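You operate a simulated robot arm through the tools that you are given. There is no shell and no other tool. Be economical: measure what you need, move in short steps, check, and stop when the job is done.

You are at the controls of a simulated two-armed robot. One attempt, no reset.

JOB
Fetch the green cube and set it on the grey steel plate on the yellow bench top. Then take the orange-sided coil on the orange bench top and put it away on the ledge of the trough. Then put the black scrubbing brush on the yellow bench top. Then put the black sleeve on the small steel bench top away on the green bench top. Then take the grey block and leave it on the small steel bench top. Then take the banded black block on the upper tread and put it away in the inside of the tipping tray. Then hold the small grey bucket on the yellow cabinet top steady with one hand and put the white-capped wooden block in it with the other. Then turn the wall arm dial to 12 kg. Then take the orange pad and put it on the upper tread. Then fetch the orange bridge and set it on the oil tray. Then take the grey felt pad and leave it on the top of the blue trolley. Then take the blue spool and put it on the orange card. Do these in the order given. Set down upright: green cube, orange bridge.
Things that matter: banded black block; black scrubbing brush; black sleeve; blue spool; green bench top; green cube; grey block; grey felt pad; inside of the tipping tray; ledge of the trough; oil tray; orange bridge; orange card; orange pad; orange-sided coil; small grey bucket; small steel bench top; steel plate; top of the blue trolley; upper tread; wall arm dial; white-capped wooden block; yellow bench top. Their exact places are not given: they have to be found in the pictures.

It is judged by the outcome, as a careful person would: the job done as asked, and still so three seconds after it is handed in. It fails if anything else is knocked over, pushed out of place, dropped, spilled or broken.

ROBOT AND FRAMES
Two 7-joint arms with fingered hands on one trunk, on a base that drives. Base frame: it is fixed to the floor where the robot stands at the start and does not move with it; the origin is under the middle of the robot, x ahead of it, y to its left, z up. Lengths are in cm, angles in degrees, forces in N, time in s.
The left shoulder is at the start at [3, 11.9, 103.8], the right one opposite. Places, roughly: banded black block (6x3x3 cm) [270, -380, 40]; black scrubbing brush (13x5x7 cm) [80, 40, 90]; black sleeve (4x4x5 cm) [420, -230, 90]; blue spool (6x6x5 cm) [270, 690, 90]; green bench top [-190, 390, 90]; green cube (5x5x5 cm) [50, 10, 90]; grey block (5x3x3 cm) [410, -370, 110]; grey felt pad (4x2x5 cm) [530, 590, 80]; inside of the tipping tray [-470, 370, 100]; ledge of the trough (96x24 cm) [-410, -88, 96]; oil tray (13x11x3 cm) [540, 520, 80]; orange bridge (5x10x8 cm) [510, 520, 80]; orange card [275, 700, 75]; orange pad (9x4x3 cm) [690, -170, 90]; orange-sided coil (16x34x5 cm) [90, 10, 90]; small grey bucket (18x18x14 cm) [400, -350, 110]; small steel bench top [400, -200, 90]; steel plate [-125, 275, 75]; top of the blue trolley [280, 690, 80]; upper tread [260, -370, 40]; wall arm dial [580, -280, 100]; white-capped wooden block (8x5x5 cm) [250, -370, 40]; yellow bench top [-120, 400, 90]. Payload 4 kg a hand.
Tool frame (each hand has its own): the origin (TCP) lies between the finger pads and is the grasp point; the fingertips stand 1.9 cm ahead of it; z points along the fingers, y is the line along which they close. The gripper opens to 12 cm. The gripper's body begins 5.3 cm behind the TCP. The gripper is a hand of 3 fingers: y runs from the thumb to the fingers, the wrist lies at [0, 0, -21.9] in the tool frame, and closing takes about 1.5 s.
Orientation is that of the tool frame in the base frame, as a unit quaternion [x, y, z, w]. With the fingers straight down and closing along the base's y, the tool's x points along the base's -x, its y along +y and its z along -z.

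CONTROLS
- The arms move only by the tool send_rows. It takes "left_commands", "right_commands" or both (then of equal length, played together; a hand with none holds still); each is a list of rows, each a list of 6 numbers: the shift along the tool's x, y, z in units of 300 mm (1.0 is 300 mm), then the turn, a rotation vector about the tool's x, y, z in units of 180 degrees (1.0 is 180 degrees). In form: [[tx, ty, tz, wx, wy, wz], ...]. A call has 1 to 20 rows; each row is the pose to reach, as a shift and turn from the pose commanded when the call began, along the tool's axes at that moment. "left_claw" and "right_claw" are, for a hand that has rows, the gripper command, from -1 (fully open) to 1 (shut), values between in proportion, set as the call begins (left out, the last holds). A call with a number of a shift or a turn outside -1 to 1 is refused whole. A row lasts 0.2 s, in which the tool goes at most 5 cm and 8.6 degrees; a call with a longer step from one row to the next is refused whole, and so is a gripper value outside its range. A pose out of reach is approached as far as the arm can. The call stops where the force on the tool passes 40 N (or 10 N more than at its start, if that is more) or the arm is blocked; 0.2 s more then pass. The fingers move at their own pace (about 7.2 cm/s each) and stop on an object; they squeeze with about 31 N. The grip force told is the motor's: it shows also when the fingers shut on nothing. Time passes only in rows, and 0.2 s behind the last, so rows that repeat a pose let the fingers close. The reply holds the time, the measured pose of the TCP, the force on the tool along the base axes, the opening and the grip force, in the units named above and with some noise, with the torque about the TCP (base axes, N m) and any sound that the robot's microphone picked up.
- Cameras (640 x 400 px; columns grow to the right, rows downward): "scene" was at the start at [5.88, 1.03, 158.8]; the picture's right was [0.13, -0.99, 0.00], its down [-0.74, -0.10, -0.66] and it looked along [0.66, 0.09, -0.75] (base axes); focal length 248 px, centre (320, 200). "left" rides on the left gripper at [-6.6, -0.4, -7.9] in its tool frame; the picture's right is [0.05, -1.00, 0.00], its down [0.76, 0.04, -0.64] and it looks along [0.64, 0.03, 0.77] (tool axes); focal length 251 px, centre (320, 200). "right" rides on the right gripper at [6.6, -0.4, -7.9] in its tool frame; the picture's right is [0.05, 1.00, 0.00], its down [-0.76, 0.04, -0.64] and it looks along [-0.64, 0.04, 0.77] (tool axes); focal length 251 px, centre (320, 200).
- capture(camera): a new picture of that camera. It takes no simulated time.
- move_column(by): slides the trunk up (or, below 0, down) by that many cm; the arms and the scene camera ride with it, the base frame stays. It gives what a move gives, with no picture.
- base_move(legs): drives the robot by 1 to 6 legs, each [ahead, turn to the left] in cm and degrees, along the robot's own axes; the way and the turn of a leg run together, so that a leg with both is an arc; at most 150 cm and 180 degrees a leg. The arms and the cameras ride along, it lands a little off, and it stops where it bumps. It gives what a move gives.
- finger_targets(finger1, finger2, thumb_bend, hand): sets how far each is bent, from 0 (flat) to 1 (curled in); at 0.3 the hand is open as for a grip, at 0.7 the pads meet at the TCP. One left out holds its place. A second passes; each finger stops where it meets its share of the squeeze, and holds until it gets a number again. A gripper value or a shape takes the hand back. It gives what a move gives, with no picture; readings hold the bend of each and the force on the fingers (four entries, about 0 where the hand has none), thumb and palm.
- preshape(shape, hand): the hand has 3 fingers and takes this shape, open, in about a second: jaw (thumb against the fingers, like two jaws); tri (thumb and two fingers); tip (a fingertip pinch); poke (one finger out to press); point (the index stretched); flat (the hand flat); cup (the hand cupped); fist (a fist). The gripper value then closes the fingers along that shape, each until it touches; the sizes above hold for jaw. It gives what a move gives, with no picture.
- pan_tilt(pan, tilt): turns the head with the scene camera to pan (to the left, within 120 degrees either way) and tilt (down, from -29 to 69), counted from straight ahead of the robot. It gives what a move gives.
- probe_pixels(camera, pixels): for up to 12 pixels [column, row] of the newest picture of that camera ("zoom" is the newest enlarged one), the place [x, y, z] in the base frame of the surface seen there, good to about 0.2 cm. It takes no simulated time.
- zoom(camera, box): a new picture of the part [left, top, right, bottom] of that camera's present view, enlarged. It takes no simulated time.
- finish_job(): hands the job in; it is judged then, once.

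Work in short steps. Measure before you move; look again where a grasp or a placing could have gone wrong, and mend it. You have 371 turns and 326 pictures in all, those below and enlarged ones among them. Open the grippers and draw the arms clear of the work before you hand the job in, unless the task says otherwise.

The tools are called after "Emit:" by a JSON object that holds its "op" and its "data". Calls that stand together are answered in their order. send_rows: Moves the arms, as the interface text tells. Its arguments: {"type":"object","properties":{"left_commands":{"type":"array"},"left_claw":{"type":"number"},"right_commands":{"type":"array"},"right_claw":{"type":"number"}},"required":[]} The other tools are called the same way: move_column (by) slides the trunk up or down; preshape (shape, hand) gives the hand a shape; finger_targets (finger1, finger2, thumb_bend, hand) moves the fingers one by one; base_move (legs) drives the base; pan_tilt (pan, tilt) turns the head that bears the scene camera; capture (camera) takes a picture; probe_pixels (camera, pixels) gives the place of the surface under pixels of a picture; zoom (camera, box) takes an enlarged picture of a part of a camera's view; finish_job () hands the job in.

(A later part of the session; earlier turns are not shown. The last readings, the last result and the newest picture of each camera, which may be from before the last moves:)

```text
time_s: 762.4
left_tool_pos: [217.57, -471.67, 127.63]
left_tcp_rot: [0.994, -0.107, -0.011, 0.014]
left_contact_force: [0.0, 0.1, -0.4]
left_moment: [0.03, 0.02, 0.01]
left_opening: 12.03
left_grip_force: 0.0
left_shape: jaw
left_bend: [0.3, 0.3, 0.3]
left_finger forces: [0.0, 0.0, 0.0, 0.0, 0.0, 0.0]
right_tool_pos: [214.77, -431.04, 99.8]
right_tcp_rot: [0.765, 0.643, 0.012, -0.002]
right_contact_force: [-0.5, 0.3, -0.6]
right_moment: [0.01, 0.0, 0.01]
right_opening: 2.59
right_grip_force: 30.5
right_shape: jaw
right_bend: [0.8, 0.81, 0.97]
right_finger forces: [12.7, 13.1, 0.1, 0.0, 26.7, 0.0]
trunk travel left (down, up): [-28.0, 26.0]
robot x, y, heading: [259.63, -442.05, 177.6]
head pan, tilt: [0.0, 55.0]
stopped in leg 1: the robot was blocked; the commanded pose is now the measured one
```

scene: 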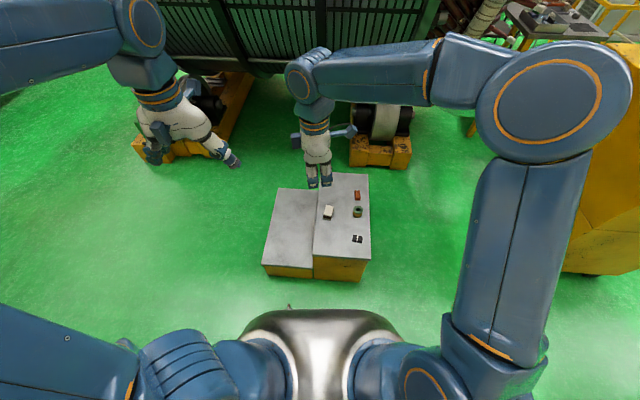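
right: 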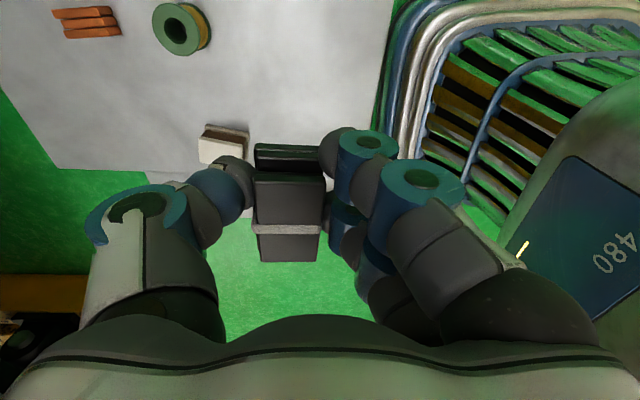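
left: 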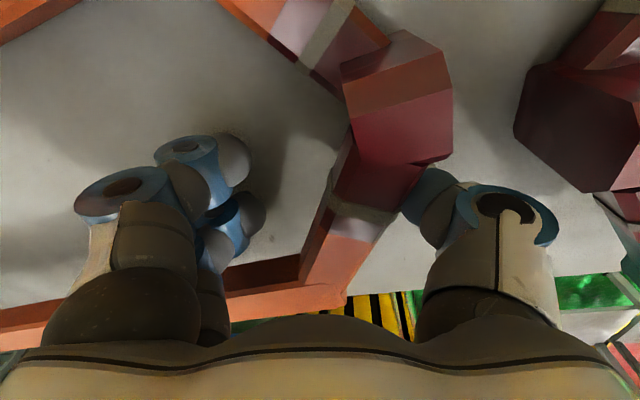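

West and back up through the start area.

Emit:
{"op": "base_move", "data": {"legs": [[150, 0], [45, 0], [0, -33]]}}

Emit:
{"op": "base_move", "data": {"legs": [[0, -32]]}}

Emit:
{"op": "base_move", "data": {"legs": [[150, 0], [105, 0], [0, -24]]}}

```text
time_s: 773.7
left_tool_pos: [14.88, -435.29, 127.68]
left_tcp_rot: [0.923, -0.384, -0.014, 0.011]
left_contact_force: [0.2, 0.2, -0.2]
left_moment: [-0.03, 0.0, 0.01]
left_opening: 12.01
left_grip_force: 0.1
left_shape: jaw
left_bend: [0.3, 0.3, 0.3]
left_finger forces: [0.1, 0.0, 0.0, 0.1, 0.0, 0.0]
right_tool_pos: [34.62, -399.53, 99.79]
right_tcp_rot: [0.917, 0.4, 0.013, 0.003]
right_contact_force: [-0.3, 0.0, -1.0]
right_moment: [0.01, 0.02, 0.0]
right_opening: 2.58
right_grip_force: 31.2
right_shape: jaw
right_bend: [0.8, 0.81, 0.97]
right_finger forces: [12.5, 12.9, 0.0, 0.1, 26.2, 0.0]
trunk travel left (down, up): [-28.0, 26.0]
robot x, y, heading: [63.39, -436.16, 144.6]
head pan, tilt: [0.0, 55.0]
```

```text
time_s: 775.7
left_tool_pos: [23.01, -409.14, 127.69]
left_tcp_rot: [0.779, -0.626, -0.017, 0.006]
left_contact_force: [-0.2, 1.1, 0.5]
left_moment: [0.03, -0.02, -0.01]
left_opening: 11.98
left_grip_force: 0.1
left_shape: jaw
left_bend: [0.3, 0.3, 0.3]
left_finger forces: [0.1, 0.0, 0.0, 0.0, 0.0, 0.1]
right_tool_pos: [58.72, -389.5, 99.8]
right_tcp_rot: [0.992, 0.128, 0.012, 0.007]
right_contact_force: [1.2, -0.3, -0.6]
right_moment: [0.01, 0.01, 0.01]
right_opening: 2.6
right_grip_force: 31.3
right_shape: jaw
right_bend: [0.8, 0.81, 0.97]
right_finger forces: [12.5, 12.7, 0.0, 0.0, 26.1, 0.0]
trunk travel left (down, up): [-28.0, 26.0]
robot x, y, heading: [59.94, -437.64, 112.0]
head pan, tilt: [0.0, 55.0]
```

```text
time_s: 789.2
left_tool_pos: [-57.78, -163.58, 127.79]
left_tcp_rot: [-0.636, 0.771, 0.017, -0.002]
left_contact_force: [0.3, 0.1, -0.2]
left_moment: [0.0, 0.01, -0.03]
left_opening: 11.97
left_grip_force: 0.1
left_shape: jaw
left_bend: [0.3, 0.3, 0.3]
left_finger forces: [0.0, 0.1, 0.0, 0.1, 0.1, 0.0]
right_tool_pos: [-17.04, -159.87, 99.77]
right_tcp_rot: [0.997, -0.075, 0.01, 0.008]
right_contact_force: [-0.3, 0.0, -0.4]
right_moment: [0.0, 0.01, 0.01]
right_opening: 2.56
right_grip_force: 31.1
right_shape: jaw
right_bend: [0.8, 0.81, 0.97]
right_finger forces: [12.3, 12.6, 0.0, 0.0, 26.0, 0.1]
trunk travel left (down, up): [-28.0, 26.0]
robot x, y, heading: [-38.32, -204.29, 89.0]
head pan, tilt: [0.0, 55.0]
```

Continue to the aisle and west toward the tipping tray's bench.

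Emit:
{"op": "base_move", "data": {"legs": [[150, 0], [150, 0], [68, 0], [0, 45]]}}

Emit:
{"op": "base_move", "data": {"legs": [[0, 44]]}}

Emit:
{"op": "base_move", "data": {"legs": [[150, 0], [145, 0], [0, -35]]}}

Emit:
{"op": "base_move", "data": {"legs": [[0, -30]]}}

```text
time_s: 809.0
left_tool_pos: [-68.73, 181.87, 127.68]
left_tcp_rot: [0.865, -0.501, -0.016, 0.008]
left_contact_force: [-0.5, 0.3, -0.8]
left_moment: [0.01, -0.04, -0.01]
left_opening: 11.99
left_grip_force: 0.2
left_shape: jaw
left_bend: [0.3, 0.3, 0.3]
left_finger forces: [0.0, 0.0, 0.1, 0.1, 0.1, 0.1]
right_tool_pos: [-40.3, 211.31, 99.64]
right_tcp_rot: [0.961, 0.277, 0.014, 0.005]
right_contact_force: [0.2, 1.0, -1.0]
right_moment: [0.01, -0.05, -0.01]
right_opening: 2.53
right_grip_force: 31.1
right_shape: jaw
right_bend: [0.8, 0.81, 0.97]
right_finger forces: [12.1, 12.6, 0.1, 0.0, 26.0, 0.1]
trunk travel left (down, up): [-28.0, 26.0]
robot x, y, heading: [-23.08, 167.07, 130.8]
head pan, tilt: [0.0, 55.0]
stopped in leg 4: the robot was blocked; the commanded pose is now the measured one
```

```text
time_s: 811.2
left_tool_pos: [-67.94, 148.86, 127.63]
left_tcp_rot: [0.985, -0.17, -0.012, 0.011]
left_contact_force: [-0.6, -1.2, -1.0]
left_moment: [0.02, -0.03, -0.02]
left_opening: 11.99
left_grip_force: 0.0
left_shape: jaw
left_bend: [0.3, 0.3, 0.3]
left_finger forces: [0.1, 0.0, 0.1, 0.1, 0.1, 0.1]
right_tool_pos: [-65.56, 189.59, 99.75]
right_tcp_rot: [0.805, 0.594, 0.015, -0.001]
right_contact_force: [-0.6, -0.3, -0.3]
right_moment: [0.06, -0.01, 0.01]
right_opening: 2.55
right_grip_force: 31.0
right_shape: jaw
right_bend: [0.8, 0.81, 0.97]
right_finger forces: [12.0, 12.4, 0.0, 0.0, 25.6, 0.0]
trunk travel left (down, up): [-28.0, 26.0]
robot x, y, heading: [-22.87, 172.22, 173.1]
head pan, tilt: [0.0, 55.0]
stopped in leg 1: the robot was blocked; the commanded pose is now the measured one
```

```text
time_s: 827.3
left_tool_pos: [-369.56, 218.38, 127.67]
left_tcp_rot: [0.885, -0.465, -0.015, 0.009]
left_contact_force: [0.2, 0.0, 0.2]
left_moment: [0.0, -0.02, 0.0]
left_opening: 12.03
left_grip_force: 0.2
left_shape: jaw
left_bend: [0.3, 0.3, 0.3]
left_finger forces: [0.0, 0.0, 0.1, 0.1, 0.1, 0.0]
right_tool_pos: [-343.81, 250.02, 99.78]
right_tcp_rot: [0.948, 0.318, 0.014, 0.004]
right_contact_force: [-0.1, 0.3, 0.0]
right_moment: [0.0, 0.01, 0.0]
right_opening: 2.51
right_grip_force: 30.6
right_shape: jaw
right_bend: [0.8, 0.81, 0.98]
right_finger forces: [11.7, 12.2, 0.0, 0.0, 25.3, 0.0]
trunk travel left (down, up): [-28.0, 26.0]
robot x, y, heading: [-322.43, 207.44, 136.9]
head pan, tilt: [0.0, 55.0]
```

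```text
time_s: 829.2
left_tool_pos: [-357.93, 240.64, 127.75]
left_tcp_rot: [0.735, -0.678, -0.018, 0.004]
left_contact_force: [0.0, 0.8, 0.3]
left_moment: [-0.01, 0.01, -0.01]
left_opening: 11.99
left_grip_force: 0.0
left_shape: jaw
left_bend: [0.3, 0.3, 0.3]
left_finger forces: [0.1, 0.0, 0.0, 0.0, 0.0, 0.0]
right_tool_pos: [-319.66, 255.35, 99.74]
right_tcp_rot: [0.998, 0.06, 0.013, 0.006]
right_contact_force: [0.6, -0.1, 0.5]
right_moment: [0.01, -0.01, 0.03]
right_opening: 2.49
right_grip_force: 30.9
right_shape: jaw
right_bend: [0.8, 0.81, 0.98]
right_finger forces: [11.3, 12.3, 0.0, 0.1, 25.1, 0.1]
trunk travel left (down, up): [-28.0, 26.0]
robot x, y, heading: [-326.12, 206.79, 107.0]
head pan, tilt: [0.0, 55.0]
```

Approach the tray's bench and face it.

Emit:
{"op": "base_move", "data": {"legs": [[148, 0], [0, 38]]}}

Emit:
{"op": "base_move", "data": {"legs": [[0, 36]]}}

Emit:
{"op": "pan_tilt", "data": {"pan": -10, "tilt": 40}}

Emit:
{"op": "capture", "data": {"camera": "scene"}}

```text
time_s: 838.3
left_tool_pos: [-414.65, 356.14, 127.74]
left_tcp_rot: [0.913, -0.407, -0.015, 0.01]
left_contact_force: [0.4, 0.0, 0.3]
left_moment: [-0.01, -0.01, -0.04]
left_opening: 12.02
left_grip_force: 0.0
left_shape: jaw
left_bend: [0.3, 0.3, 0.3]
left_finger forces: [0.1, 0.1, 0.1, 0.0, 0.1, 0.0]
right_tool_pos: [-393.26, 390.72, 99.69]
right_tcp_rot: [0.925, 0.379, 0.015, 0.003]
right_contact_force: [0.0, -0.7, -0.8]
right_moment: [-0.01, -0.03, 0.0]
right_opening: 2.46
right_grip_force: 31.6
right_shape: jaw
right_bend: [0.8, 0.81, 0.98]
right_finger forces: [10.9, 12.1, 0.0, 0.1, 24.7, 0.1]
trunk travel left (down, up): [-28.0, 26.0]
robot x, y, heading: [-365.76, 351.94, 144.3]
head pan, tilt: [0.0, 55.0]
```

```text
time_s: 840.4
left_tool_pos: [-407.67, 326.69, 127.7]
left_tcp_rot: [0.994, -0.107, -0.011, 0.014]
left_contact_force: [0.1, 0.3, 0.2]
left_moment: [0.05, -0.01, 0.03]
left_opening: 12.0
left_grip_force: 0.1
left_shape: jaw
left_bend: [0.3, 0.3, 0.3]
left_finger forces: [0.1, 0.1, 0.0, 0.0, 0.1, 0.0]
right_tool_pos: [-410.66, 367.4, 99.65]
right_tcp_rot: [0.764, 0.645, 0.014, -0.003]
right_contact_force: [-0.1, -1.3, -0.1]
right_moment: [0.02, 0.01, 0.01]
right_opening: 2.49
right_grip_force: 31.7
right_shape: jaw
right_bend: [0.8, 0.81, 0.98]
right_finger forces: [10.8, 11.9, 0.0, 0.0, 24.6, 0.0]
trunk travel left (down, up): [-28.0, 26.0]
robot x, y, heading: [-365.71, 356.15, 179.6]
head pan, tilt: [0.0, 55.0]
```

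```text
time_s: 841.2
left_tool_pos: [-407.73, 326.75, 127.67]
left_tcp_rot: [0.994, -0.106, -0.01, 0.013]
left_contact_force: [0.1, 0.4, 0.1]
left_moment: [0.0, -0.03, 0.02]
left_opening: 12.01
left_grip_force: 0.0
left_shape: jaw
left_bend: [0.3, 0.3, 0.3]
left_finger forces: [0.0, 0.0, 0.0, 0.1, 0.0, 0.0]
right_tool_pos: [-410.57, 367.58, 99.78]
right_tcp_rot: [0.765, 0.644, 0.016, -0.001]
right_contact_force: [0.2, 0.5, -0.5]
right_moment: [0.04, -0.02, -0.03]
right_opening: 2.48
right_grip_force: 31.5
right_shape: jaw
right_bend: [0.8, 0.81, 0.98]
right_finger forces: [10.7, 12.1, 0.1, 0.0, 24.9, 0.0]
trunk travel left (down, up): [-28.0, 26.0]
robot x, y, heading: [-366.19, 356.54, 179.7]
head pan, tilt: [-10.0, 40.0]
```

```text
173 pictures are left
```

scene: 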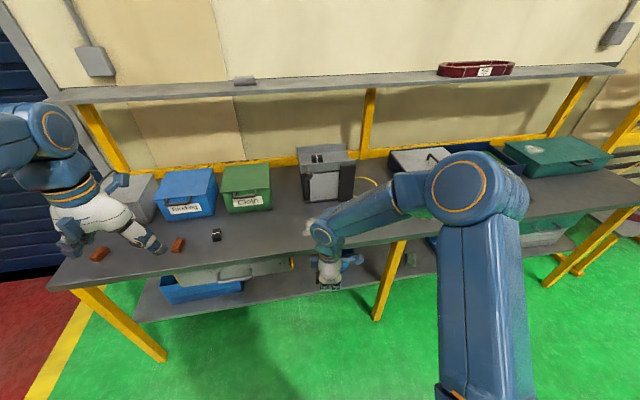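

Emit:
{"op": "zoom", "data": {"camera": "scene", "box": [260, 120, 400, 230]}}

Emit:
{"op": "probe_pixels", "data": {"camera": "scene", "pixels": [[302, 160], [350, 158], [325, 152], [318, 158], [325, 180], [300, 200], [350, 195], [328, 145], [400, 240], [260, 265], [305, 150], [348, 150]]}}

```text
3.64 times, centred on (330, 175) of scene
```

zoom: 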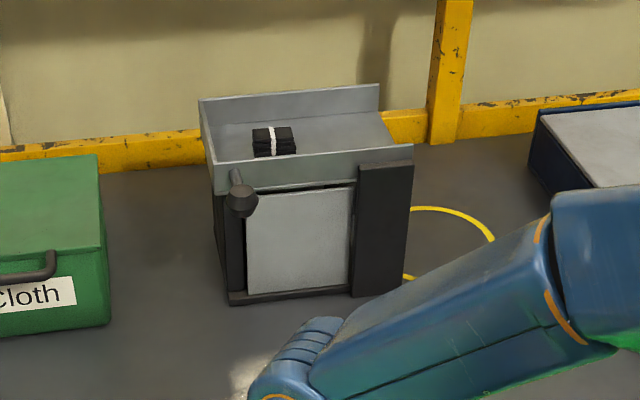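

```text
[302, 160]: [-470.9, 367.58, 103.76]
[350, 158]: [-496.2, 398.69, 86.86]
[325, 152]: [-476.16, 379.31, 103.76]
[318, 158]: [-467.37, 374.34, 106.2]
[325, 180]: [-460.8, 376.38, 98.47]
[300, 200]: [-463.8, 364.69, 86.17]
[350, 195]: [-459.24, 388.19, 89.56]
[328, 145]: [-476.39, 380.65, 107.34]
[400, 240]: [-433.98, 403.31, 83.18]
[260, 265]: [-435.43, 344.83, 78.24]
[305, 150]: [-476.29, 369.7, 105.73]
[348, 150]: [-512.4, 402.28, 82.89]
```

I probe the tray's walls and floor in detail.

Emit:
{"op": "probe_pixels", "data": {"camera": "zoom", "pixels": [[310, 153], [320, 160], [330, 135], [240, 135], [370, 130], [390, 140], [290, 98], [370, 90], [272, 130], [405, 152], [215, 165], [205, 110]]}}

Emit:
{"op": "move_column", "data": {"by": 24}}

Emit:
{"op": "base_move", "data": {"legs": [[38, 0]]}}

Emit:
{"op": "capture", "data": {"camera": "scene"}}

```text
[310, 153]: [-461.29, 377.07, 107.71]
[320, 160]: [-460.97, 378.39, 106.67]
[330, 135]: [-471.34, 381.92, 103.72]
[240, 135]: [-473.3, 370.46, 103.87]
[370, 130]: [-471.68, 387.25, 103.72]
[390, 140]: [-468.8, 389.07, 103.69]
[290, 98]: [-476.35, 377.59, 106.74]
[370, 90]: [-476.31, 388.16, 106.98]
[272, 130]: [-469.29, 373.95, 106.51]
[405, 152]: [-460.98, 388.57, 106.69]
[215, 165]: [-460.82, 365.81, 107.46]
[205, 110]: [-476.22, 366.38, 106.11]
```

```text
time_s: 843.7
left_tool_pos: [-407.68, 326.79, 151.82]
left_tcp_rot: [0.994, -0.106, -0.011, 0.014]
left_contact_force: [-0.4, -0.3, -0.3]
left_moment: [-0.02, 0.01, -0.04]
left_opening: 12.0
left_grip_force: 0.1
left_shape: jaw
left_bend: [0.3, 0.3, 0.3]
left_finger forces: [0.0, 0.0, 0.0, 0.0, 0.0, 0.0]
right_tool_pos: [-410.62, 367.38, 123.69]
right_tcp_rot: [0.764, 0.645, 0.014, -0.002]
right_contact_force: [-0.4, -0.2, -0.7]
right_moment: [0.03, 0.01, 0.01]
right_opening: 2.48
right_grip_force: 31.3
right_shape: jaw
right_bend: [0.8, 0.81, 0.98]
right_finger forces: [10.7, 12.1, 0.0, 0.0, 24.9, 0.0]
trunk travel left (down, up): [-52.0, 2.0]
robot x, y, heading: [-365.84, 356.24, 179.9]
head pan, tilt: [-10.0, 40.0]
```

```text
time_s: 846.1
left_tool_pos: [-446.28, 326.97, 151.92]
left_tcp_rot: [0.994, -0.107, -0.012, 0.014]
left_contact_force: [-0.6, 0.4, 0.4]
left_moment: [0.0, -0.03, -0.03]
left_opening: 11.98
left_grip_force: 0.1
left_shape: jaw
left_bend: [0.3, 0.3, 0.3]
left_finger forces: [0.1, 0.1, 0.1, 0.0, 0.0, 0.0]
right_tool_pos: [-449.16, 367.73, 123.59]
right_tcp_rot: [0.764, 0.645, 0.015, -0.002]
right_contact_force: [1.1, -1.0, -0.6]
right_moment: [0.01, 0.01, 0.02]
right_opening: 2.5
right_grip_force: 31.3
right_shape: jaw
right_bend: [0.8, 0.81, 0.98]
right_finger forces: [10.6, 12.0, 0.1, 0.0, 24.9, 0.0]
trunk travel left (down, up): [-52.0, 2.0]
robot x, y, heading: [-404.68, 356.61, 179.8]
head pan, tilt: [-10.0, 40.0]
```

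```text
171 pictures are left
```

scene: 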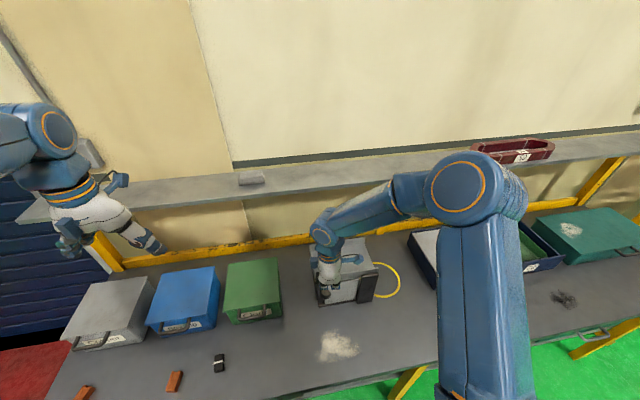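

Tray floor z 103.7, lip at x -461, back wall -476; free floor at y 379–388. I reach over it at present height.

Emit:
{"op": "send_rows", "data": {"right_commands": [[0.068, -0.123, 0, 0, 0, -0.009], [0.136, -0.246, 0, 0, 0, -0.018], [0.204, -0.369, 0, 0, 0, -0.027], [0.272, -0.492, 0, 0, 0, -0.036], [0.34, -0.615, 0, 0, 0, -0.045], [0.409, -0.739, 0, 0, 0, -0.054], [0.409, -0.739, 0, 0, 0, -0.054]]}}

Emit:
{"op": "capture", "data": {"camera": "right"}}

```text
time_s: 847.7
left_tool_pos: [-446.28, 327.02, 151.87]
left_tcp_rot: [0.994, -0.105, -0.012, 0.014]
left_contact_force: [0.8, 0.1, -0.2]
left_moment: [-0.04, -0.01, -0.02]
left_opening: 12.02
left_grip_force: 0.2
left_shape: jaw
left_bend: [0.3, 0.3, 0.3]
left_finger forces: [0.0, 0.0, 0.0, 0.0, 0.0, 0.0]
right_tool_pos: [-469.02, 383.34, 123.6]
right_tcp_rot: [0.707, 0.707, 0.016, 0.0]
right_contact_force: [-0.2, 0.7, -0.5]
right_moment: [0.0, 0.03, 0.0]
right_opening: 2.49
right_grip_force: 31.1
right_shape: jaw
right_bend: [0.8, 0.81, 0.98]
right_finger forces: [9.6, 12.1, 0.0, 0.0, 24.3, 0.0]
trunk travel left (down, up): [-52.0, 2.0]
robot x, y, heading: [-404.51, 356.78, 179.9]
head pan, tilt: [-10.0, 40.0]
```

```text
170 pictures are left
```

right: 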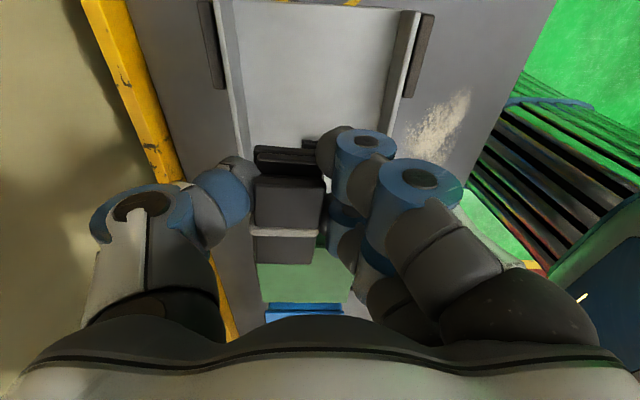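

It reaches easily with the trunk up. Lower toward the tray floor.

Emit:
{"op": "send_rows", "data": {"right_commands": [[0, 0, 0.15, 0, 0, 0], [0, 0, 0.3, 0, 0, 0], [0, 0, 0.42, 0, 0, 0], [0, 0, 0.5, 0, 0, 0]]}}

Emit:
{"op": "capture", "data": {"camera": "right"}}

```text
time_s: 848.7
left_tool_pos: [-446.42, 326.91, 151.88]
left_tcp_rot: [0.994, -0.106, -0.011, 0.014]
left_contact_force: [1.3, 0.2, -0.1]
left_moment: [-0.02, -0.01, -0.05]
left_opening: 12.0
left_grip_force: 0.0
left_shape: jaw
left_bend: [0.3, 0.3, 0.3]
left_finger forces: [0.0, 0.1, 0.1, 0.1, 0.0, 0.0]
right_tool_pos: [-468.51, 383.75, 108.67]
right_tcp_rot: [0.708, 0.706, 0.015, -0.001]
right_contact_force: [0.2, 0.0, -0.3]
right_moment: [-0.03, -0.04, 0.04]
right_opening: 2.12
right_grip_force: 31.2
right_shape: jaw
right_bend: [0.84, 0.81, 1.0]
right_finger forces: [2.4, 16.5, 0.0, 0.1, 18.4, 0.0]
trunk travel left (down, up): [-52.0, 2.0]
robot x, y, heading: [-404.51, 356.44, 179.7]
head pan, tilt: [-10.0, 40.0]
```

```text
169 pictures are left
```

right: 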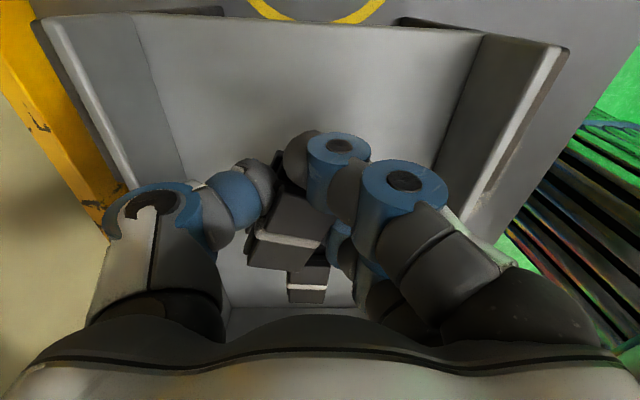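

The block has swivelled in the grip; I probe it and the resident block before going lower.

Emit:
{"op": "probe_pixels", "data": {"camera": "right", "pixels": [[285, 205], [300, 240], [260, 250], [265, 268], [310, 283], [325, 270], [290, 290], [310, 300], [280, 155]]}}

```text
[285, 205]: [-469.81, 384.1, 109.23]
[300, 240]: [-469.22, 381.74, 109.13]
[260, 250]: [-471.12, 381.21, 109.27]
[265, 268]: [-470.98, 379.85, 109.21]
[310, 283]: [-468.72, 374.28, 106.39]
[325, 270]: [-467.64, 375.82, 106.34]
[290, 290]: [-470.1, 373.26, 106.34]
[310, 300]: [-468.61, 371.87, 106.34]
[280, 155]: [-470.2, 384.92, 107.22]
```

It's level, only yawed, with 2 cm clearance. Lower 2.4 cm, release, lift.

Emit:
{"op": "send_rows", "data": {"right_commands": [[0, 0, 0.03, 0, 0, 0], [0, 0, 0.06, 0, 0, 0], [0, 0, 0.08, 0, 0, 0]]}}

Emit:
{"op": "send_rows", "data": {"right_commands": [[0, 0, 0, 0, 0, 0], [0, 0, 0, 0, 0, 0], [0, 0, 0, 0, 0, 0]], "right_claw": 0.15}}

Emit:
{"op": "send_rows", "data": {"right_commands": [[0, 0, -0.1, 0, 0, 0], [0, 0, -0.25, 0, 0, 0], [0, 0, -0.4, 0, 0, 0], [0, 0, -0.55, 0, 0, 0], [0, 0, -0.65, 0, 0, 0]]}}

Emit:
{"op": "capture", "data": {"camera": "right"}}

```text
time_s: 849.5
left_tool_pos: [-446.3, 326.87, 151.72]
left_tcp_rot: [0.994, -0.106, -0.011, 0.014]
left_contact_force: [0.3, -0.4, -0.1]
left_moment: [-0.02, 0.02, -0.01]
left_opening: 12.01
left_grip_force: 0.1
left_shape: jaw
left_bend: [0.3, 0.3, 0.3]
left_finger forces: [0.1, 0.0, 0.0, 0.1, 0.0, 0.1]
right_tool_pos: [-468.17, 384.06, 107.97]
right_tcp_rot: [0.707, 0.707, 0.014, -0.002]
right_contact_force: [-1.0, 0.6, 0.1]
right_moment: [0.0, 0.01, -0.01]
right_opening: 2.13
right_grip_force: 30.9
right_shape: jaw
right_bend: [0.84, 0.81, 1.0]
right_finger forces: [2.4, 16.5, 0.1, 0.0, 18.3, 0.1]
right hand out of reach, approached as far as the arm can: row 1, 2, 3
trunk travel left (down, up): [-52.0, 2.0]
robot x, y, heading: [-404.57, 356.88, 179.6]
head pan, tilt: [-10.0, 40.0]
```

```text
time_s: 850.3
left_tool_pos: [-446.36, 326.92, 151.77]
left_tcp_rot: [0.994, -0.106, -0.011, 0.014]
left_contact_force: [-0.1, 0.5, -0.5]
left_moment: [-0.01, -0.02, -0.01]
left_opening: 12.03
left_grip_force: 0.1
left_shape: jaw
left_bend: [0.3, 0.3, 0.3]
left_finger forces: [0.0, 0.0, 0.0, 0.1, 0.1, 0.0]
right_tool_pos: [-468.15, 384.15, 107.97]
right_tcp_rot: [0.708, 0.707, 0.013, -0.001]
right_contact_force: [-0.4, 0.4, -0.5]
right_moment: [0.02, 0.0, 0.04]
right_opening: 5.05
right_grip_force: 0.0
right_shape: jaw
right_bend: [0.36, 0.36, 0.96]
right_finger forces: [0.0, 0.0, 0.0, 0.0, 0.0, 0.1]
trunk travel left (down, up): [-52.0, 2.0]
robot x, y, heading: [-404.61, 356.75, 179.5]
head pan, tilt: [-10.0, 40.0]
```

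```text
time_s: 851.5
left_tool_pos: [-446.25, 326.99, 151.81]
left_tcp_rot: [0.994, -0.105, -0.012, 0.014]
left_contact_force: [-0.7, 0.4, 0.6]
left_moment: [-0.02, -0.01, -0.03]
left_opening: 12.01
left_grip_force: 0.1
left_shape: jaw
left_bend: [0.3, 0.3, 0.3]
left_finger forces: [0.1, 0.0, 0.0, 0.0, 0.1, 0.0]
right_tool_pos: [-468.3, 383.65, 127.17]
right_tcp_rot: [0.707, 0.707, 0.014, 0.0]
right_contact_force: [-0.2, 0.2, -0.3]
right_moment: [0.02, 0.0, -0.02]
right_opening: 5.07
right_grip_force: 0.1
right_shape: jaw
right_bend: [0.36, 0.36, 0.96]
right_finger forces: [0.1, 0.0, 0.0, 0.1, 0.1, 0.1]
trunk travel left (down, up): [-52.0, 2.0]
robot x, y, heading: [-404.38, 356.59, 179.8]
head pan, tilt: [-10.0, 40.0]
```

```text
168 pictures are left
```

right: 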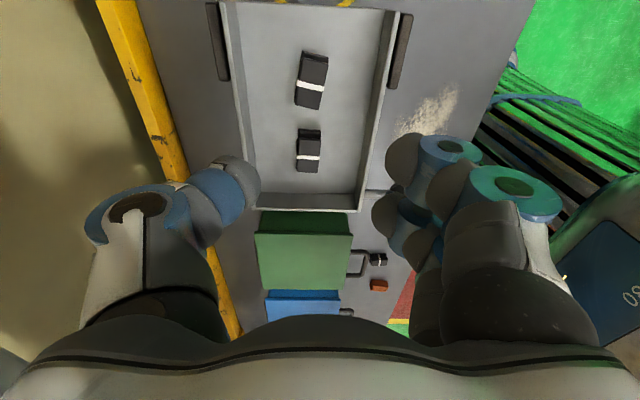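

The block lies in the tipping tray beside its twin. Next the wooden block and bucket in the east; back away and return.

Emit:
{"op": "base_move", "data": {"legs": [[-42, 0], [0, 42]]}}

Emit:
{"op": "base_move", "data": {"legs": [[0, 42]]}}

Emit:
{"op": "base_move", "data": {"legs": [[0, 25]]}}

Emit:
{"op": "move_column", "data": {"by": -24}}

```text
time_s: 855.8
left_tool_pos: [-377.37, 307.77, 151.87]
left_tcp_rot: [0.974, 0.224, -0.007, 0.018]
left_contact_force: [0.5, -0.2, 0.4]
left_moment: [-0.02, 0.0, 0.01]
left_opening: 11.99
left_grip_force: 0.0
left_shape: jaw
left_bend: [0.3, 0.3, 0.3]
left_finger forces: [0.1, 0.0, 0.0, 0.0, 0.0, 0.0]
right_tool_pos: [-429.54, 338.86, 127.23]
right_tcp_rot: [0.438, 0.899, 0.013, -0.005]
right_contact_force: [-0.5, -0.7, -0.3]
right_moment: [-0.01, 0.02, 0.02]
right_opening: 5.06
right_grip_force: 0.0
right_shape: jaw
right_bend: [0.36, 0.36, 0.96]
right_finger forces: [0.1, 0.1, 0.0, 0.1, 0.0, 0.1]
trunk travel left (down, up): [-52.0, 2.0]
robot x, y, heading: [-365.39, 361.03, -141.0]
head pan, tilt: [-10.0, 40.0]
stopped in leg 2: the robot was blocked; the commanded pose is now the measured one
```

```text
time_s: 857.8
left_tool_pos: [-345.31, 310.78, 151.96]
left_tcp_rot: [0.86, 0.51, -0.001, 0.019]
left_contact_force: [-0.3, -0.1, -0.5]
left_moment: [-0.03, 0.01, -0.01]
left_opening: 11.99
left_grip_force: 0.0
left_shape: jaw
left_bend: [0.3, 0.3, 0.3]
left_finger forces: [0.1, 0.0, 0.0, 0.0, 0.0, 0.1]
right_tool_pos: [-405.89, 305.79, 127.18]
right_tcp_rot: [0.147, 0.989, 0.01, -0.008]
right_contact_force: [-0.1, -0.3, -0.4]
right_moment: [-0.03, -0.01, 0.01]
right_opening: 5.09
right_grip_force: 0.1
right_shape: jaw
right_bend: [0.36, 0.36, 0.96]
right_finger forces: [0.1, 0.1, 0.0, 0.0, 0.0, 0.0]
trunk travel left (down, up): [-52.0, 2.0]
robot x, y, heading: [-370.58, 361.96, -104.5]
head pan, tilt: [-10.0, 40.0]
stopped in leg 1: the robot was blocked; the commanded pose is now the measured one
```

```text
time_s: 859.5
left_tool_pos: [-326.07, 326.45, 152.01]
left_tcp_rot: [0.733, 0.68, 0.003, 0.018]
left_contact_force: [0.5, 0.1, 1.0]
left_moment: [0.0, 0.02, 0.03]
left_opening: 12.0
left_grip_force: 0.2
left_shape: jaw
left_bend: [0.3, 0.3, 0.3]
left_finger forces: [0.1, 0.1, 0.1, 0.0, 0.1, 0.0]
right_tool_pos: [-379.0, 296.67, 127.09]
right_tcp_rot: [-0.07, 0.997, 0.009, -0.011]
right_contact_force: [-0.2, 0.3, -0.4]
right_moment: [-0.01, -0.01, -0.02]
right_opening: 5.07
right_grip_force: 0.2
right_shape: jaw
right_bend: [0.36, 0.36, 0.96]
right_finger forces: [0.0, 0.0, 0.1, 0.0, 0.0, 0.0]
trunk travel left (down, up): [-52.0, 2.0]
robot x, y, heading: [-373.66, 361.52, -80.1]
head pan, tilt: [-10.0, 40.0]
```

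```text
time_s: 862.0
left_tool_pos: [-325.94, 326.4, 127.82]
left_tcp_rot: [0.731, 0.683, 0.003, 0.018]
left_contact_force: [0.0, 0.4, 0.1]
left_moment: [-0.02, -0.01, -0.03]
left_opening: 12.01
left_grip_force: 0.1
left_shape: jaw
left_bend: [0.3, 0.3, 0.3]
left_finger forces: [0.1, 0.0, 0.0, 0.0, 0.0, 0.1]
right_tool_pos: [-379.03, 296.54, 103.17]
right_tcp_rot: [-0.071, 0.997, 0.01, -0.011]
right_contact_force: [-0.6, 0.0, 0.3]
right_moment: [-0.01, -0.01, 0.03]
right_opening: 5.08
right_grip_force: 0.0
right_shape: jaw
right_bend: [0.36, 0.36, 0.96]
right_finger forces: [0.1, 0.0, 0.0, 0.1, 0.1, 0.1]
trunk travel left (down, up): [-28.0, 26.0]
robot x, y, heading: [-373.94, 361.6, -80.1]
head pan, tilt: [-10.0, 40.0]
```

Tuck the right arm in, then drive down to the aisle and turn east.

Emit:
{"op": "send_rows", "data": {"right_commands": [[0, 0.14, 0, 0, 0, 0], [0.005, 0.28, 0, 0, 0, 0], [0.01, 0.42, 0, 0, 0, 0], [0.015, 0.56, 0, 0, 0, 0], [0.02, 0.7, 0, 0, 0, 0], [0.025, 0.82, -0.05, 0, 0, 0]], "right_claw": -0.2}}

Emit:
{"op": "base_move", "data": {"legs": [[150, 0], [30, 0], [0, 40]]}}

Emit:
{"op": "base_move", "data": {"legs": [[0, 38]]}}

```text
time_s: 863.4
left_tool_pos: [-326.07, 326.66, 127.87]
left_tcp_rot: [0.731, 0.682, 0.002, 0.017]
left_contact_force: [-0.3, 0.7, 0.1]
left_moment: [0.0, 0.0, 0.01]
left_opening: 12.0
left_grip_force: 0.0
left_shape: jaw
left_bend: [0.3, 0.3, 0.3]
left_finger forces: [0.1, 0.0, 0.1, 0.0, 0.0, 0.0]
right_tool_pos: [-383.18, 320.75, 105.25]
right_tcp_rot: [-0.07, 0.997, 0.009, -0.011]
right_contact_force: [0.6, 0.8, 0.8]
right_moment: [-0.01, -0.02, 0.02]
right_opening: 7.15
right_grip_force: 0.1
right_shape: jaw
right_bend: [0.31, 0.31, 0.92]
right_finger forces: [0.1, 0.0, 0.0, 0.1, 0.1, 0.0]
trunk travel left (down, up): [-28.0, 26.0]
robot x, y, heading: [-374.01, 361.51, -80.3]
head pan, tilt: [-10.0, 40.0]
```

```text
time_s: 874.3
left_tool_pos: [-285.72, 186.14, 127.74]
left_tcp_rot: [0.474, 0.88, 0.008, 0.016]
left_contact_force: [0.3, 0.2, -0.7]
left_moment: [-0.02, 0.0, -0.01]
left_opening: 11.99
left_grip_force: 0.0
left_shape: jaw
left_bend: [0.3, 0.3, 0.3]
left_finger forces: [0.1, 0.0, 0.0, 0.1, 0.0, 0.1]
right_tool_pos: [-327.48, 146.61, 105.22]
right_tcp_rot: [-0.385, 0.923, 0.005, -0.015]
right_contact_force: [0.6, -0.2, -1.4]
right_moment: [-0.02, 0.08, 0.0]
right_opening: 7.14
right_grip_force: 0.0
right_shape: jaw
right_bend: [0.31, 0.31, 0.92]
right_finger forces: [0.0, 0.0, 0.1, 0.0, 0.1, 0.0]
trunk travel left (down, up): [-28.0, 26.0]
robot x, y, heading: [-349.1, 181.94, -41.4]
head pan, tilt: [-10.0, 40.0]
stopped in leg 3: the robot was blocked; the commanded pose is now the measured one
```

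```text
time_s: 876.2
left_tool_pos: [-297.17, 218.84, 127.55]
left_tcp_rot: [0.21, 0.978, 0.011, 0.012]
left_contact_force: [0.2, 0.5, -0.3]
left_moment: [-0.03, 0.02, -0.02]
left_opening: 11.97
left_grip_force: 0.0
left_shape: jaw
left_bend: [0.3, 0.3, 0.3]
left_finger forces: [0.0, 0.0, 0.0, 0.0, 0.0, 0.0]
right_tool_pos: [-311.44, 163.22, 105.07]
right_tcp_rot: [-0.628, 0.778, 0.0, -0.017]
right_contact_force: [-0.4, 0.2, -0.4]
right_moment: [-0.04, 0.02, 0.02]
right_opening: 7.18
right_grip_force: 0.1
right_shape: jaw
right_bend: [0.31, 0.31, 0.92]
right_finger forces: [0.1, 0.1, 0.0, 0.1, 0.0, 0.1]
trunk travel left (down, up): [-28.0, 26.0]
robot x, y, heading: [-348.76, 177.95, -7.7]
head pan, tilt: [-10.0, 40.0]
stopped in leg 1: the robot was blocked; the commanded pose is now the measured one
```

East along the aisle, then turn south by the start table.

Emit:
{"op": "base_move", "data": {"legs": [[0, 6], [150, 0], [150, 0], [30, 0], [0, -42]]}}

Emit:
{"op": "base_move", "data": {"legs": [[0, -45]]}}

```text
time_s: 894.5
left_tool_pos: [43.71, 177.93, 127.86]
left_tcp_rot: [0.456, 0.89, 0.008, 0.016]
left_contact_force: [0.0, 0.7, -1.0]
left_moment: [0.0, -0.01, 0.04]
left_opening: 12.01
left_grip_force: 0.0
left_shape: jaw
left_bend: [0.3, 0.3, 0.3]
left_finger forces: [0.0, 0.0, 0.1, 0.1, 0.0, 0.1]
right_tool_pos: [3.68, 136.99, 105.2]
right_tcp_rot: [-0.405, 0.914, 0.005, -0.014]
right_contact_force: [-0.2, -0.1, 0.7]
right_moment: [-0.01, -0.03, -0.01]
right_opening: 7.19
right_grip_force: 0.1
right_shape: jaw
right_bend: [0.31, 0.31, 0.92]
right_finger forces: [0.1, 0.0, 0.1, 0.0, 0.1, 0.0]
trunk travel left (down, up): [-28.0, 26.0]
robot x, y, heading: [-18.64, 172.32, -39.3]
head pan, tilt: [-10.0, 40.0]
stopped in leg 5: the robot was blocked; the commanded pose is now the measured one
```

```text
time_s: 896.7
left_tool_pos: [32.67, 135.38, 127.93]
left_tcp_rot: [0.737, 0.675, 0.003, 0.018]
left_contact_force: [-0.7, -1.0, 0.6]
left_moment: [0.01, -0.01, -0.03]
left_opening: 12.02
left_grip_force: 0.1
left_shape: jaw
left_bend: [0.3, 0.3, 0.3]
left_finger forces: [0.0, 0.0, 0.0, 0.1, 0.1, 0.0]
right_tool_pos: [-24.45, 130.71, 105.22]
right_tcp_rot: [-0.062, 0.998, 0.009, -0.01]
right_contact_force: [-0.5, -0.1, -0.2]
right_moment: [0.0, -0.02, -0.01]
right_opening: 7.19
right_grip_force: 0.1
right_shape: jaw
right_bend: [0.31, 0.31, 0.92]
right_finger forces: [0.0, 0.0, 0.1, 0.0, 0.1, 0.0]
trunk travel left (down, up): [-28.0, 26.0]
robot x, y, heading: [-13.19, 172.67, -81.3]
head pan, tilt: [-10.0, 40.0]
stopped in leg 1: the robot was blocked; the commanded pose is now the measured one
```

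South again and into the corridor.

Emit:
{"op": "base_move", "data": {"legs": [[0, -12], [150, 0], [150, 0], [65, 0], [0, 26]]}}

Emit:
{"op": "base_move", "data": {"legs": [[150, 0], [100, 0], [0, 34]]}}

Emit:
{"op": "base_move", "data": {"legs": [[0, 32]]}}

```text
time_s: 916.6
left_tool_pos: [23.64, -216.44, 127.81]
left_tcp_rot: [0.637, 0.771, 0.004, 0.016]
left_contact_force: [-0.1, 0.8, -0.1]
left_moment: [0.0, -0.02, -0.02]
left_opening: 11.99
left_grip_force: 0.1
left_shape: jaw
left_bend: [0.3, 0.3, 0.3]
left_finger forces: [0.0, 0.0, 0.0, 0.0, 0.0, 0.0]
right_tool_pos: [-30.1, -236.76, 105.21]
right_tcp_rot: [-0.199, 0.98, 0.007, -0.012]
right_contact_force: [0.2, -0.2, 0.0]
right_moment: [0.01, 0.02, 0.0]
right_opening: 7.2
right_grip_force: 0.1
right_shape: jaw
right_bend: [0.31, 0.31, 0.92]
right_finger forces: [0.0, 0.1, 0.0, 0.0, 0.0, 0.0]
trunk travel left (down, up): [-28.0, 26.0]
robot x, y, heading: [-34.12, -194.64, -65.5]
head pan, tilt: [-10.0, 40.0]
```

```text
time_s: 930.5
left_tool_pos: [129.42, -409.76, 127.68]
left_tcp_rot: [0.395, 0.919, 0.009, 0.013]
left_contact_force: [-0.6, -0.4, 0.0]
left_moment: [-0.01, 0.0, -0.01]
left_opening: 11.99
left_grip_force: 0.1
left_shape: jaw
left_bend: [0.3, 0.3, 0.3]
left_finger forces: [0.0, 0.0, 0.1, 0.0, 0.0, 0.0]
right_tool_pos: [95.0, -455.88, 105.28]
right_tcp_rot: [-0.467, 0.884, 0.003, -0.016]
right_contact_force: [0.1, -0.4, 0.0]
right_moment: [-0.04, 0.04, 0.0]
right_opening: 7.2
right_grip_force: 0.1
right_shape: jaw
right_bend: [0.31, 0.31, 0.92]
right_finger forces: [0.0, 0.0, 0.0, 0.1, 0.0, 0.0]
trunk travel left (down, up): [-28.0, 26.0]
robot x, y, heading: [66.7, -425.91, -32.0]
head pan, tilt: [-10.0, 40.0]
stopped in leg 3: the robot was blocked; the commanded pose is now the measured one
```

```text
time_s: 932.4
left_tool_pos: [114.45, -381.93, 127.53]
left_tcp_rot: [0.153, 0.988, 0.01, 0.01]
left_contact_force: [0.2, 0.9, -0.8]
left_moment: [-0.03, 0.0, 0.04]
left_opening: 12.0
left_grip_force: 0.1
left_shape: jaw
left_bend: [0.3, 0.3, 0.3]
left_finger forces: [0.0, 0.0, 0.0, 0.1, 0.1, 0.0]
right_tool_pos: [106.64, -438.7, 105.24]
right_tcp_rot: [-0.672, 0.74, -0.002, -0.017]
right_contact_force: [-0.4, 0.6, 0.6]
right_moment: [-0.03, 0.05, 0.01]
right_opening: 7.21
right_grip_force: 0.0
right_shape: jaw
right_bend: [0.31, 0.31, 0.92]
right_finger forces: [0.1, 0.1, 0.0, 0.1, 0.0, 0.0]
trunk travel left (down, up): [-28.0, 26.0]
robot x, y, heading: [66.79, -429.41, -2.3]
head pan, tilt: [-10.0, 40.0]
stopped in leg 1: the robot was blocked; the commanded pose is now the measured one
```

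To the treads' south side for the wooden block.

Emit:
{"op": "base_move", "data": {"legs": [[0, -3], [150, 0], [25, 0], [0, 45]]}}

Emit:
{"op": "base_move", "data": {"legs": [[0, 45]]}}

Emit:
{"op": "move_column", "data": {"by": -27}}

Emit:
{"op": "pan_tilt", "data": {"pan": 0, "tilt": 55}}

Emit:
{"op": "capture", "data": {"camera": "scene"}}

```text
time_s: 943.3
left_tool_pos: [260.37, -379.42, 127.5]
left_tcp_rot: [-0.107, 0.994, 0.011, 0.008]
left_contact_force: [-0.4, 1.1, -0.5]
left_moment: [-0.07, -0.04, 0.03]
left_opening: 11.99
left_grip_force: 0.1
left_shape: jaw
left_bend: [0.3, 0.3, 0.3]
left_finger forces: [0.1, 0.0, 0.1, 0.0, 0.0, 0.0]
right_tool_pos: [282.36, -432.27, 105.33]
right_tcp_rot: [0.842, -0.539, 0.007, 0.016]
right_contact_force: [0.1, 0.1, 0.5]
right_moment: [-0.05, 0.03, 0.02]
right_opening: 7.21
right_grip_force: 0.0
right_shape: jaw
right_bend: [0.31, 0.31, 0.92]
right_finger forces: [0.0, 0.0, 0.1, 0.0, 0.0, 0.0]
trunk travel left (down, up): [-28.0, 26.0]
robot x, y, heading: [245.46, -447.3, 28.1]
head pan, tilt: [-10.0, 40.0]
stopped in leg 4: the robot was blocked; the commanded pose is now the measured one
```

```text
time_s: 945.0
left_tool_pos: [229.32, -380.25, 127.54]
left_tcp_rot: [-0.328, 0.944, 0.014, 0.006]
left_contact_force: [-0.2, 1.1, -0.5]
left_moment: [-0.03, -0.06, 0.01]
left_opening: 11.98
left_grip_force: 0.0
left_shape: jaw
left_bend: [0.3, 0.3, 0.3]
left_finger forces: [0.0, 0.1, 0.0, 0.1, 0.0, 0.1]
right_tool_pos: [272.49, -418.23, 105.18]
right_tcp_rot: [0.941, -0.337, 0.009, 0.014]
right_contact_force: [-0.7, -0.3, -0.2]
right_moment: [-0.02, -0.03, 0.03]
right_opening: 7.16
right_grip_force: 0.1
right_shape: jaw
right_bend: [0.31, 0.31, 0.92]
right_finger forces: [0.0, 0.0, 0.0, 0.0, 0.0, 0.0]
trunk travel left (down, up): [-28.0, 26.0]
robot x, y, heading: [247.65, -449.92, 54.7]
head pan, tilt: [-10.0, 40.0]
stopped in leg 1: the robot was blocked; the commanded pose is now the measured one
```

```text
time_s: 947.7
left_tool_pos: [229.59, -380.43, 100.7]
left_tcp_rot: [-0.327, 0.945, 0.013, 0.005]
left_contact_force: [1.0, -0.7, 0.1]
left_moment: [0.02, 0.01, -0.01]
left_opening: 12.0
left_grip_force: 0.0
left_shape: jaw
left_bend: [0.3, 0.3, 0.3]
left_finger forces: [0.1, 0.1, 0.1, 0.1, 0.0, 0.0]
right_tool_pos: [272.59, -418.26, 78.14]
right_tcp_rot: [0.942, -0.337, 0.009, 0.014]
right_contact_force: [-0.1, 0.2, 0.7]
right_moment: [0.03, 0.01, 0.01]
right_opening: 7.18
right_grip_force: 0.1
right_shape: jaw
right_bend: [0.31, 0.31, 0.92]
right_finger forces: [0.0, 0.1, 0.0, 0.0, 0.0, 0.0]
trunk travel left (down, up): [-1.0, 53.0]
robot x, y, heading: [247.52, -449.75, 54.7]
head pan, tilt: [-10.0, 40.0]
```

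```text
time_s: 948.5
left_tool_pos: [229.76, -380.4, 100.63]
left_tcp_rot: [-0.327, 0.945, 0.014, 0.006]
left_contact_force: [0.2, -0.1, 0.4]
left_moment: [0.03, -0.02, 0.01]
left_opening: 12.02
left_grip_force: 0.1
left_shape: jaw
left_bend: [0.3, 0.3, 0.3]
left_finger forces: [0.0, 0.0, 0.1, 0.0, 0.1, 0.0]
right_tool_pos: [272.51, -418.31, 78.15]
right_tcp_rot: [0.941, -0.337, 0.009, 0.014]
right_contact_force: [0.3, -0.9, 0.7]
right_moment: [-0.03, 0.0, -0.01]
right_opening: 7.18
right_grip_force: 0.0
right_shape: jaw
right_bend: [0.31, 0.31, 0.92]
right_finger forces: [0.0, 0.0, 0.1, 0.1, 0.0, 0.0]
trunk travel left (down, up): [-1.0, 53.0]
robot x, y, heading: [247.42, -449.81, 54.4]
head pan, tilt: [0.0, 55.0]
```

```text
167 pictures are left
```

scene: 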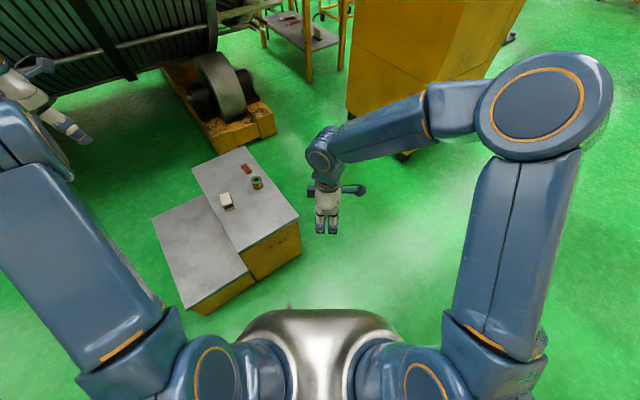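

Finish the turn and move up to the treads.

Emit:
{"op": "base_move", "data": {"legs": [[0, 38]]}}

Emit:
{"op": "base_move", "data": {"legs": [[24, 0]]}}

Emit:
{"op": "capture", "data": {"camera": "right"}}

Emit:
{"op": "capture", "data": {"camera": "scene"}}

```text
time_s: 950.0
left_tool_pos: [206.98, -391.23, 100.55]
left_tcp_rot: [-0.491, 0.871, 0.012, -0.001]
left_contact_force: [-2.1, -0.5, -2.9]
left_moment: [-0.08, -0.08, 0.04]
left_opening: 12.01
left_grip_force: 0.1
left_shape: jaw
left_bend: [0.3, 0.3, 0.3]
left_finger forces: [0.0, 0.0, 0.0, 0.0, 0.0, 0.0]
right_tool_pos: [260.39, -411.56, 78.1]
right_tcp_rot: [0.986, -0.164, 0.012, 0.014]
right_contact_force: [-0.3, 0.6, -0.8]
right_moment: [-0.04, -0.05, 0.03]
right_opening: 7.21
right_grip_force: 0.0
right_shape: jaw
right_bend: [0.31, 0.31, 0.92]
right_finger forces: [0.0, 0.0, 0.0, 0.1, 0.1, 0.1]
trunk travel left (down, up): [-1.0, 53.0]
robot x, y, heading: [250.01, -450.88, 75.2]
head pan, tilt: [0.0, 55.0]
stopped in leg 1: the robot was blocked; the commanded pose is now the measured one
```

```text
time_s: 951.8
left_tool_pos: [213.24, -368.05, 100.91]
left_tcp_rot: [-0.491, 0.871, 0.014, 0.004]
left_contact_force: [-0.3, -0.2, -0.3]
left_moment: [-0.03, 0.02, 0.01]
left_opening: 11.99
left_grip_force: 0.0
left_shape: jaw
left_bend: [0.3, 0.3, 0.3]
left_finger forces: [0.0, 0.0, 0.0, 0.0, 0.0, 0.1]
right_tool_pos: [266.63, -388.33, 78.17]
right_tcp_rot: [0.986, -0.163, 0.011, 0.014]
right_contact_force: [0.7, -0.4, -0.7]
right_moment: [-0.03, 0.03, 0.01]
right_opening: 7.21
right_grip_force: 0.0
right_shape: jaw
right_bend: [0.31, 0.31, 0.92]
right_finger forces: [0.1, 0.0, 0.0, 0.1, 0.0, 0.0]
trunk travel left (down, up): [-1.0, 53.0]
robot x, y, heading: [256.38, -427.47, 75.5]
head pan, tilt: [0.0, 55.0]
```

```text
166 pictures are left
```

right: 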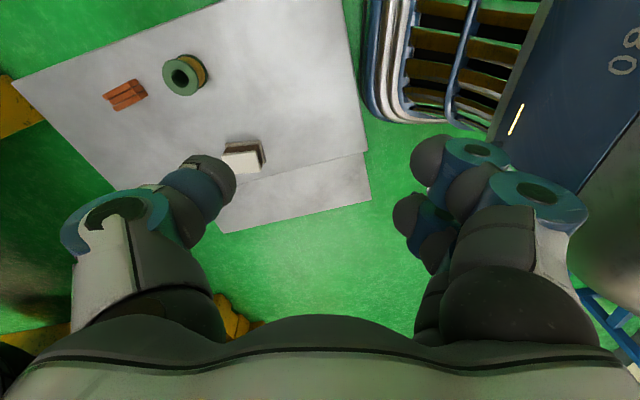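

```text
165 pictures are left
```

scene: 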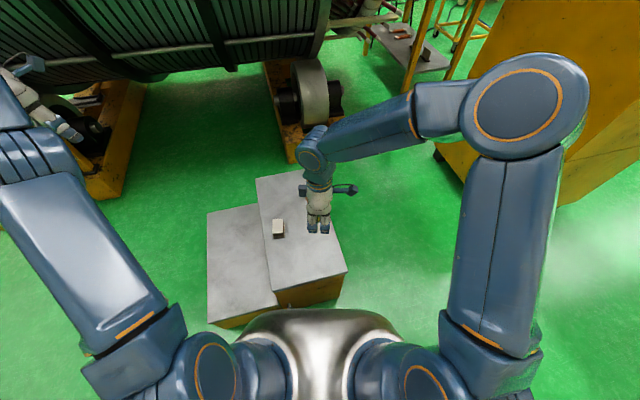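

From here the block falls on the left hand's side, so the left hand takes it. I measure it.

Emit:
{"op": "zoom", "data": {"camera": "scene", "box": [240, 190, 320, 260]}}

Emit:
{"op": "probe_pixels", "data": {"camera": "scene", "pixels": [[273, 220], [282, 219], [274, 233], [284, 232], [278, 226], [279, 237]]}}

Emit:
{"op": "probe_pixels", "data": {"camera": "right", "pixels": [[225, 150], [255, 148], [232, 172], [262, 168], [245, 160], [262, 150], [240, 145]]}}

```text
5.71 times, centred on (280, 225) of scene
```

zoom: 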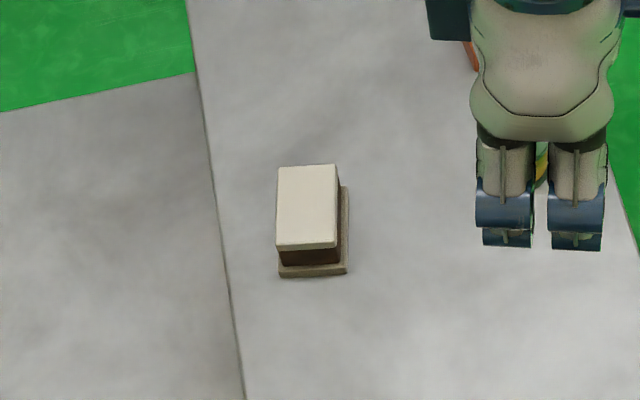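

```text
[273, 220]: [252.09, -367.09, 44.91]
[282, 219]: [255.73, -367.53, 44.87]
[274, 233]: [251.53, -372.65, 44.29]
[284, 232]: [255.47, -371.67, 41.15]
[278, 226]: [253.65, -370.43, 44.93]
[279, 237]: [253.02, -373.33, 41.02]
```

```text
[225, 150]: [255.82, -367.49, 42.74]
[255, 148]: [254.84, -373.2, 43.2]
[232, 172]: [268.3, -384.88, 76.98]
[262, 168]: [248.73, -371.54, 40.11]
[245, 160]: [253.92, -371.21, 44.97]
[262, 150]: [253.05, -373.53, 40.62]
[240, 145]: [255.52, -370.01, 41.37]
```

Block centre ≈(253.4,-370), 5 cm wide in x, top z 45. I move the left hand toward it and the right one aside.

Emit:
{"op": "send_rows", "data": {"left_commands": [[-0.05, -0.092, 0.095, 0, 0, -0.025], [-0.1, -0.184, 0.19, 0, 0, -0.05], [-0.15, -0.276, 0.286, 0, 0, -0.074], [-0.2, -0.368, 0.381, 0, 0, -0.099], [-0.25, -0.46, 0.476, 0, 0, -0.124], [-0.3, -0.552, 0.571, 0, 0, -0.149], [-0.351, -0.644, 0.667, 0, 0, -0.173]], "right_commands": [[0.093, 0.009, 0, 0, 0, 0], [0.186, 0.017, 0, 0, 0, 0], [0.279, 0.026, 0, 0, 0, 0], [0.373, 0.034, 0, 0, 0, 0], [0.466, 0.043, 0, 0, 0, 0], [0.559, 0.051, 0, 0, 0, 0], [0.652, 0.06, 0, 0, 0, 0]], "left_claw": -0.35}}

Emit:
{"op": "capture", "data": {"camera": "left"}}

```text
time_s: 953.4
left_tool_pos: [234.89, -368.54, 80.82]
left_tcp_rot: [-0.707, 0.707, 0.013, 0.01]
left_contact_force: [1.0, 0.4, 0.2]
left_moment: [-0.02, 0.02, 0.04]
left_opening: 8.16
left_grip_force: 0.0
left_shape: jaw
left_bend: [0.28, 0.28, 0.14]
left_finger forces: [0.1, 0.0, 0.0, 0.1, 0.0, 0.1]
right_tool_pos: [284.4, -396.3, 78.95]
right_tcp_rot: [0.987, -0.163, 0.01, 0.013]
right_contact_force: [-1.3, 0.7, -0.5]
right_moment: [0.02, -0.03, -0.01]
right_opening: 7.2
right_grip_force: 0.1
right_shape: jaw
right_bend: [0.31, 0.31, 0.92]
right_finger forces: [0.1, 0.0, 0.0, 0.0, 0.0, 0.0]
trunk travel left (down, up): [-1.0, 53.0]
robot x, y, heading: [256.04, -427.3, 75.4]
head pan, tilt: [0.0, 55.0]
```

```text
163 pictures are left
```

left: 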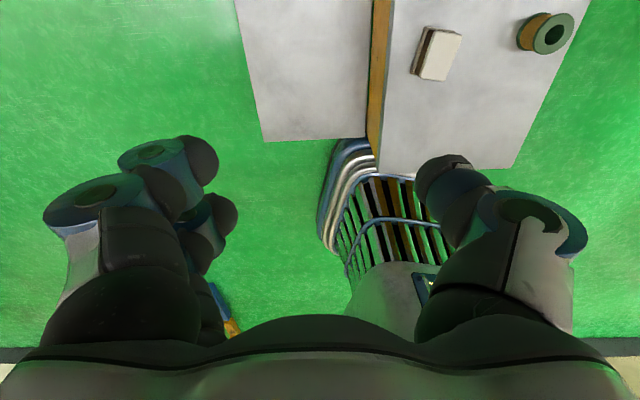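

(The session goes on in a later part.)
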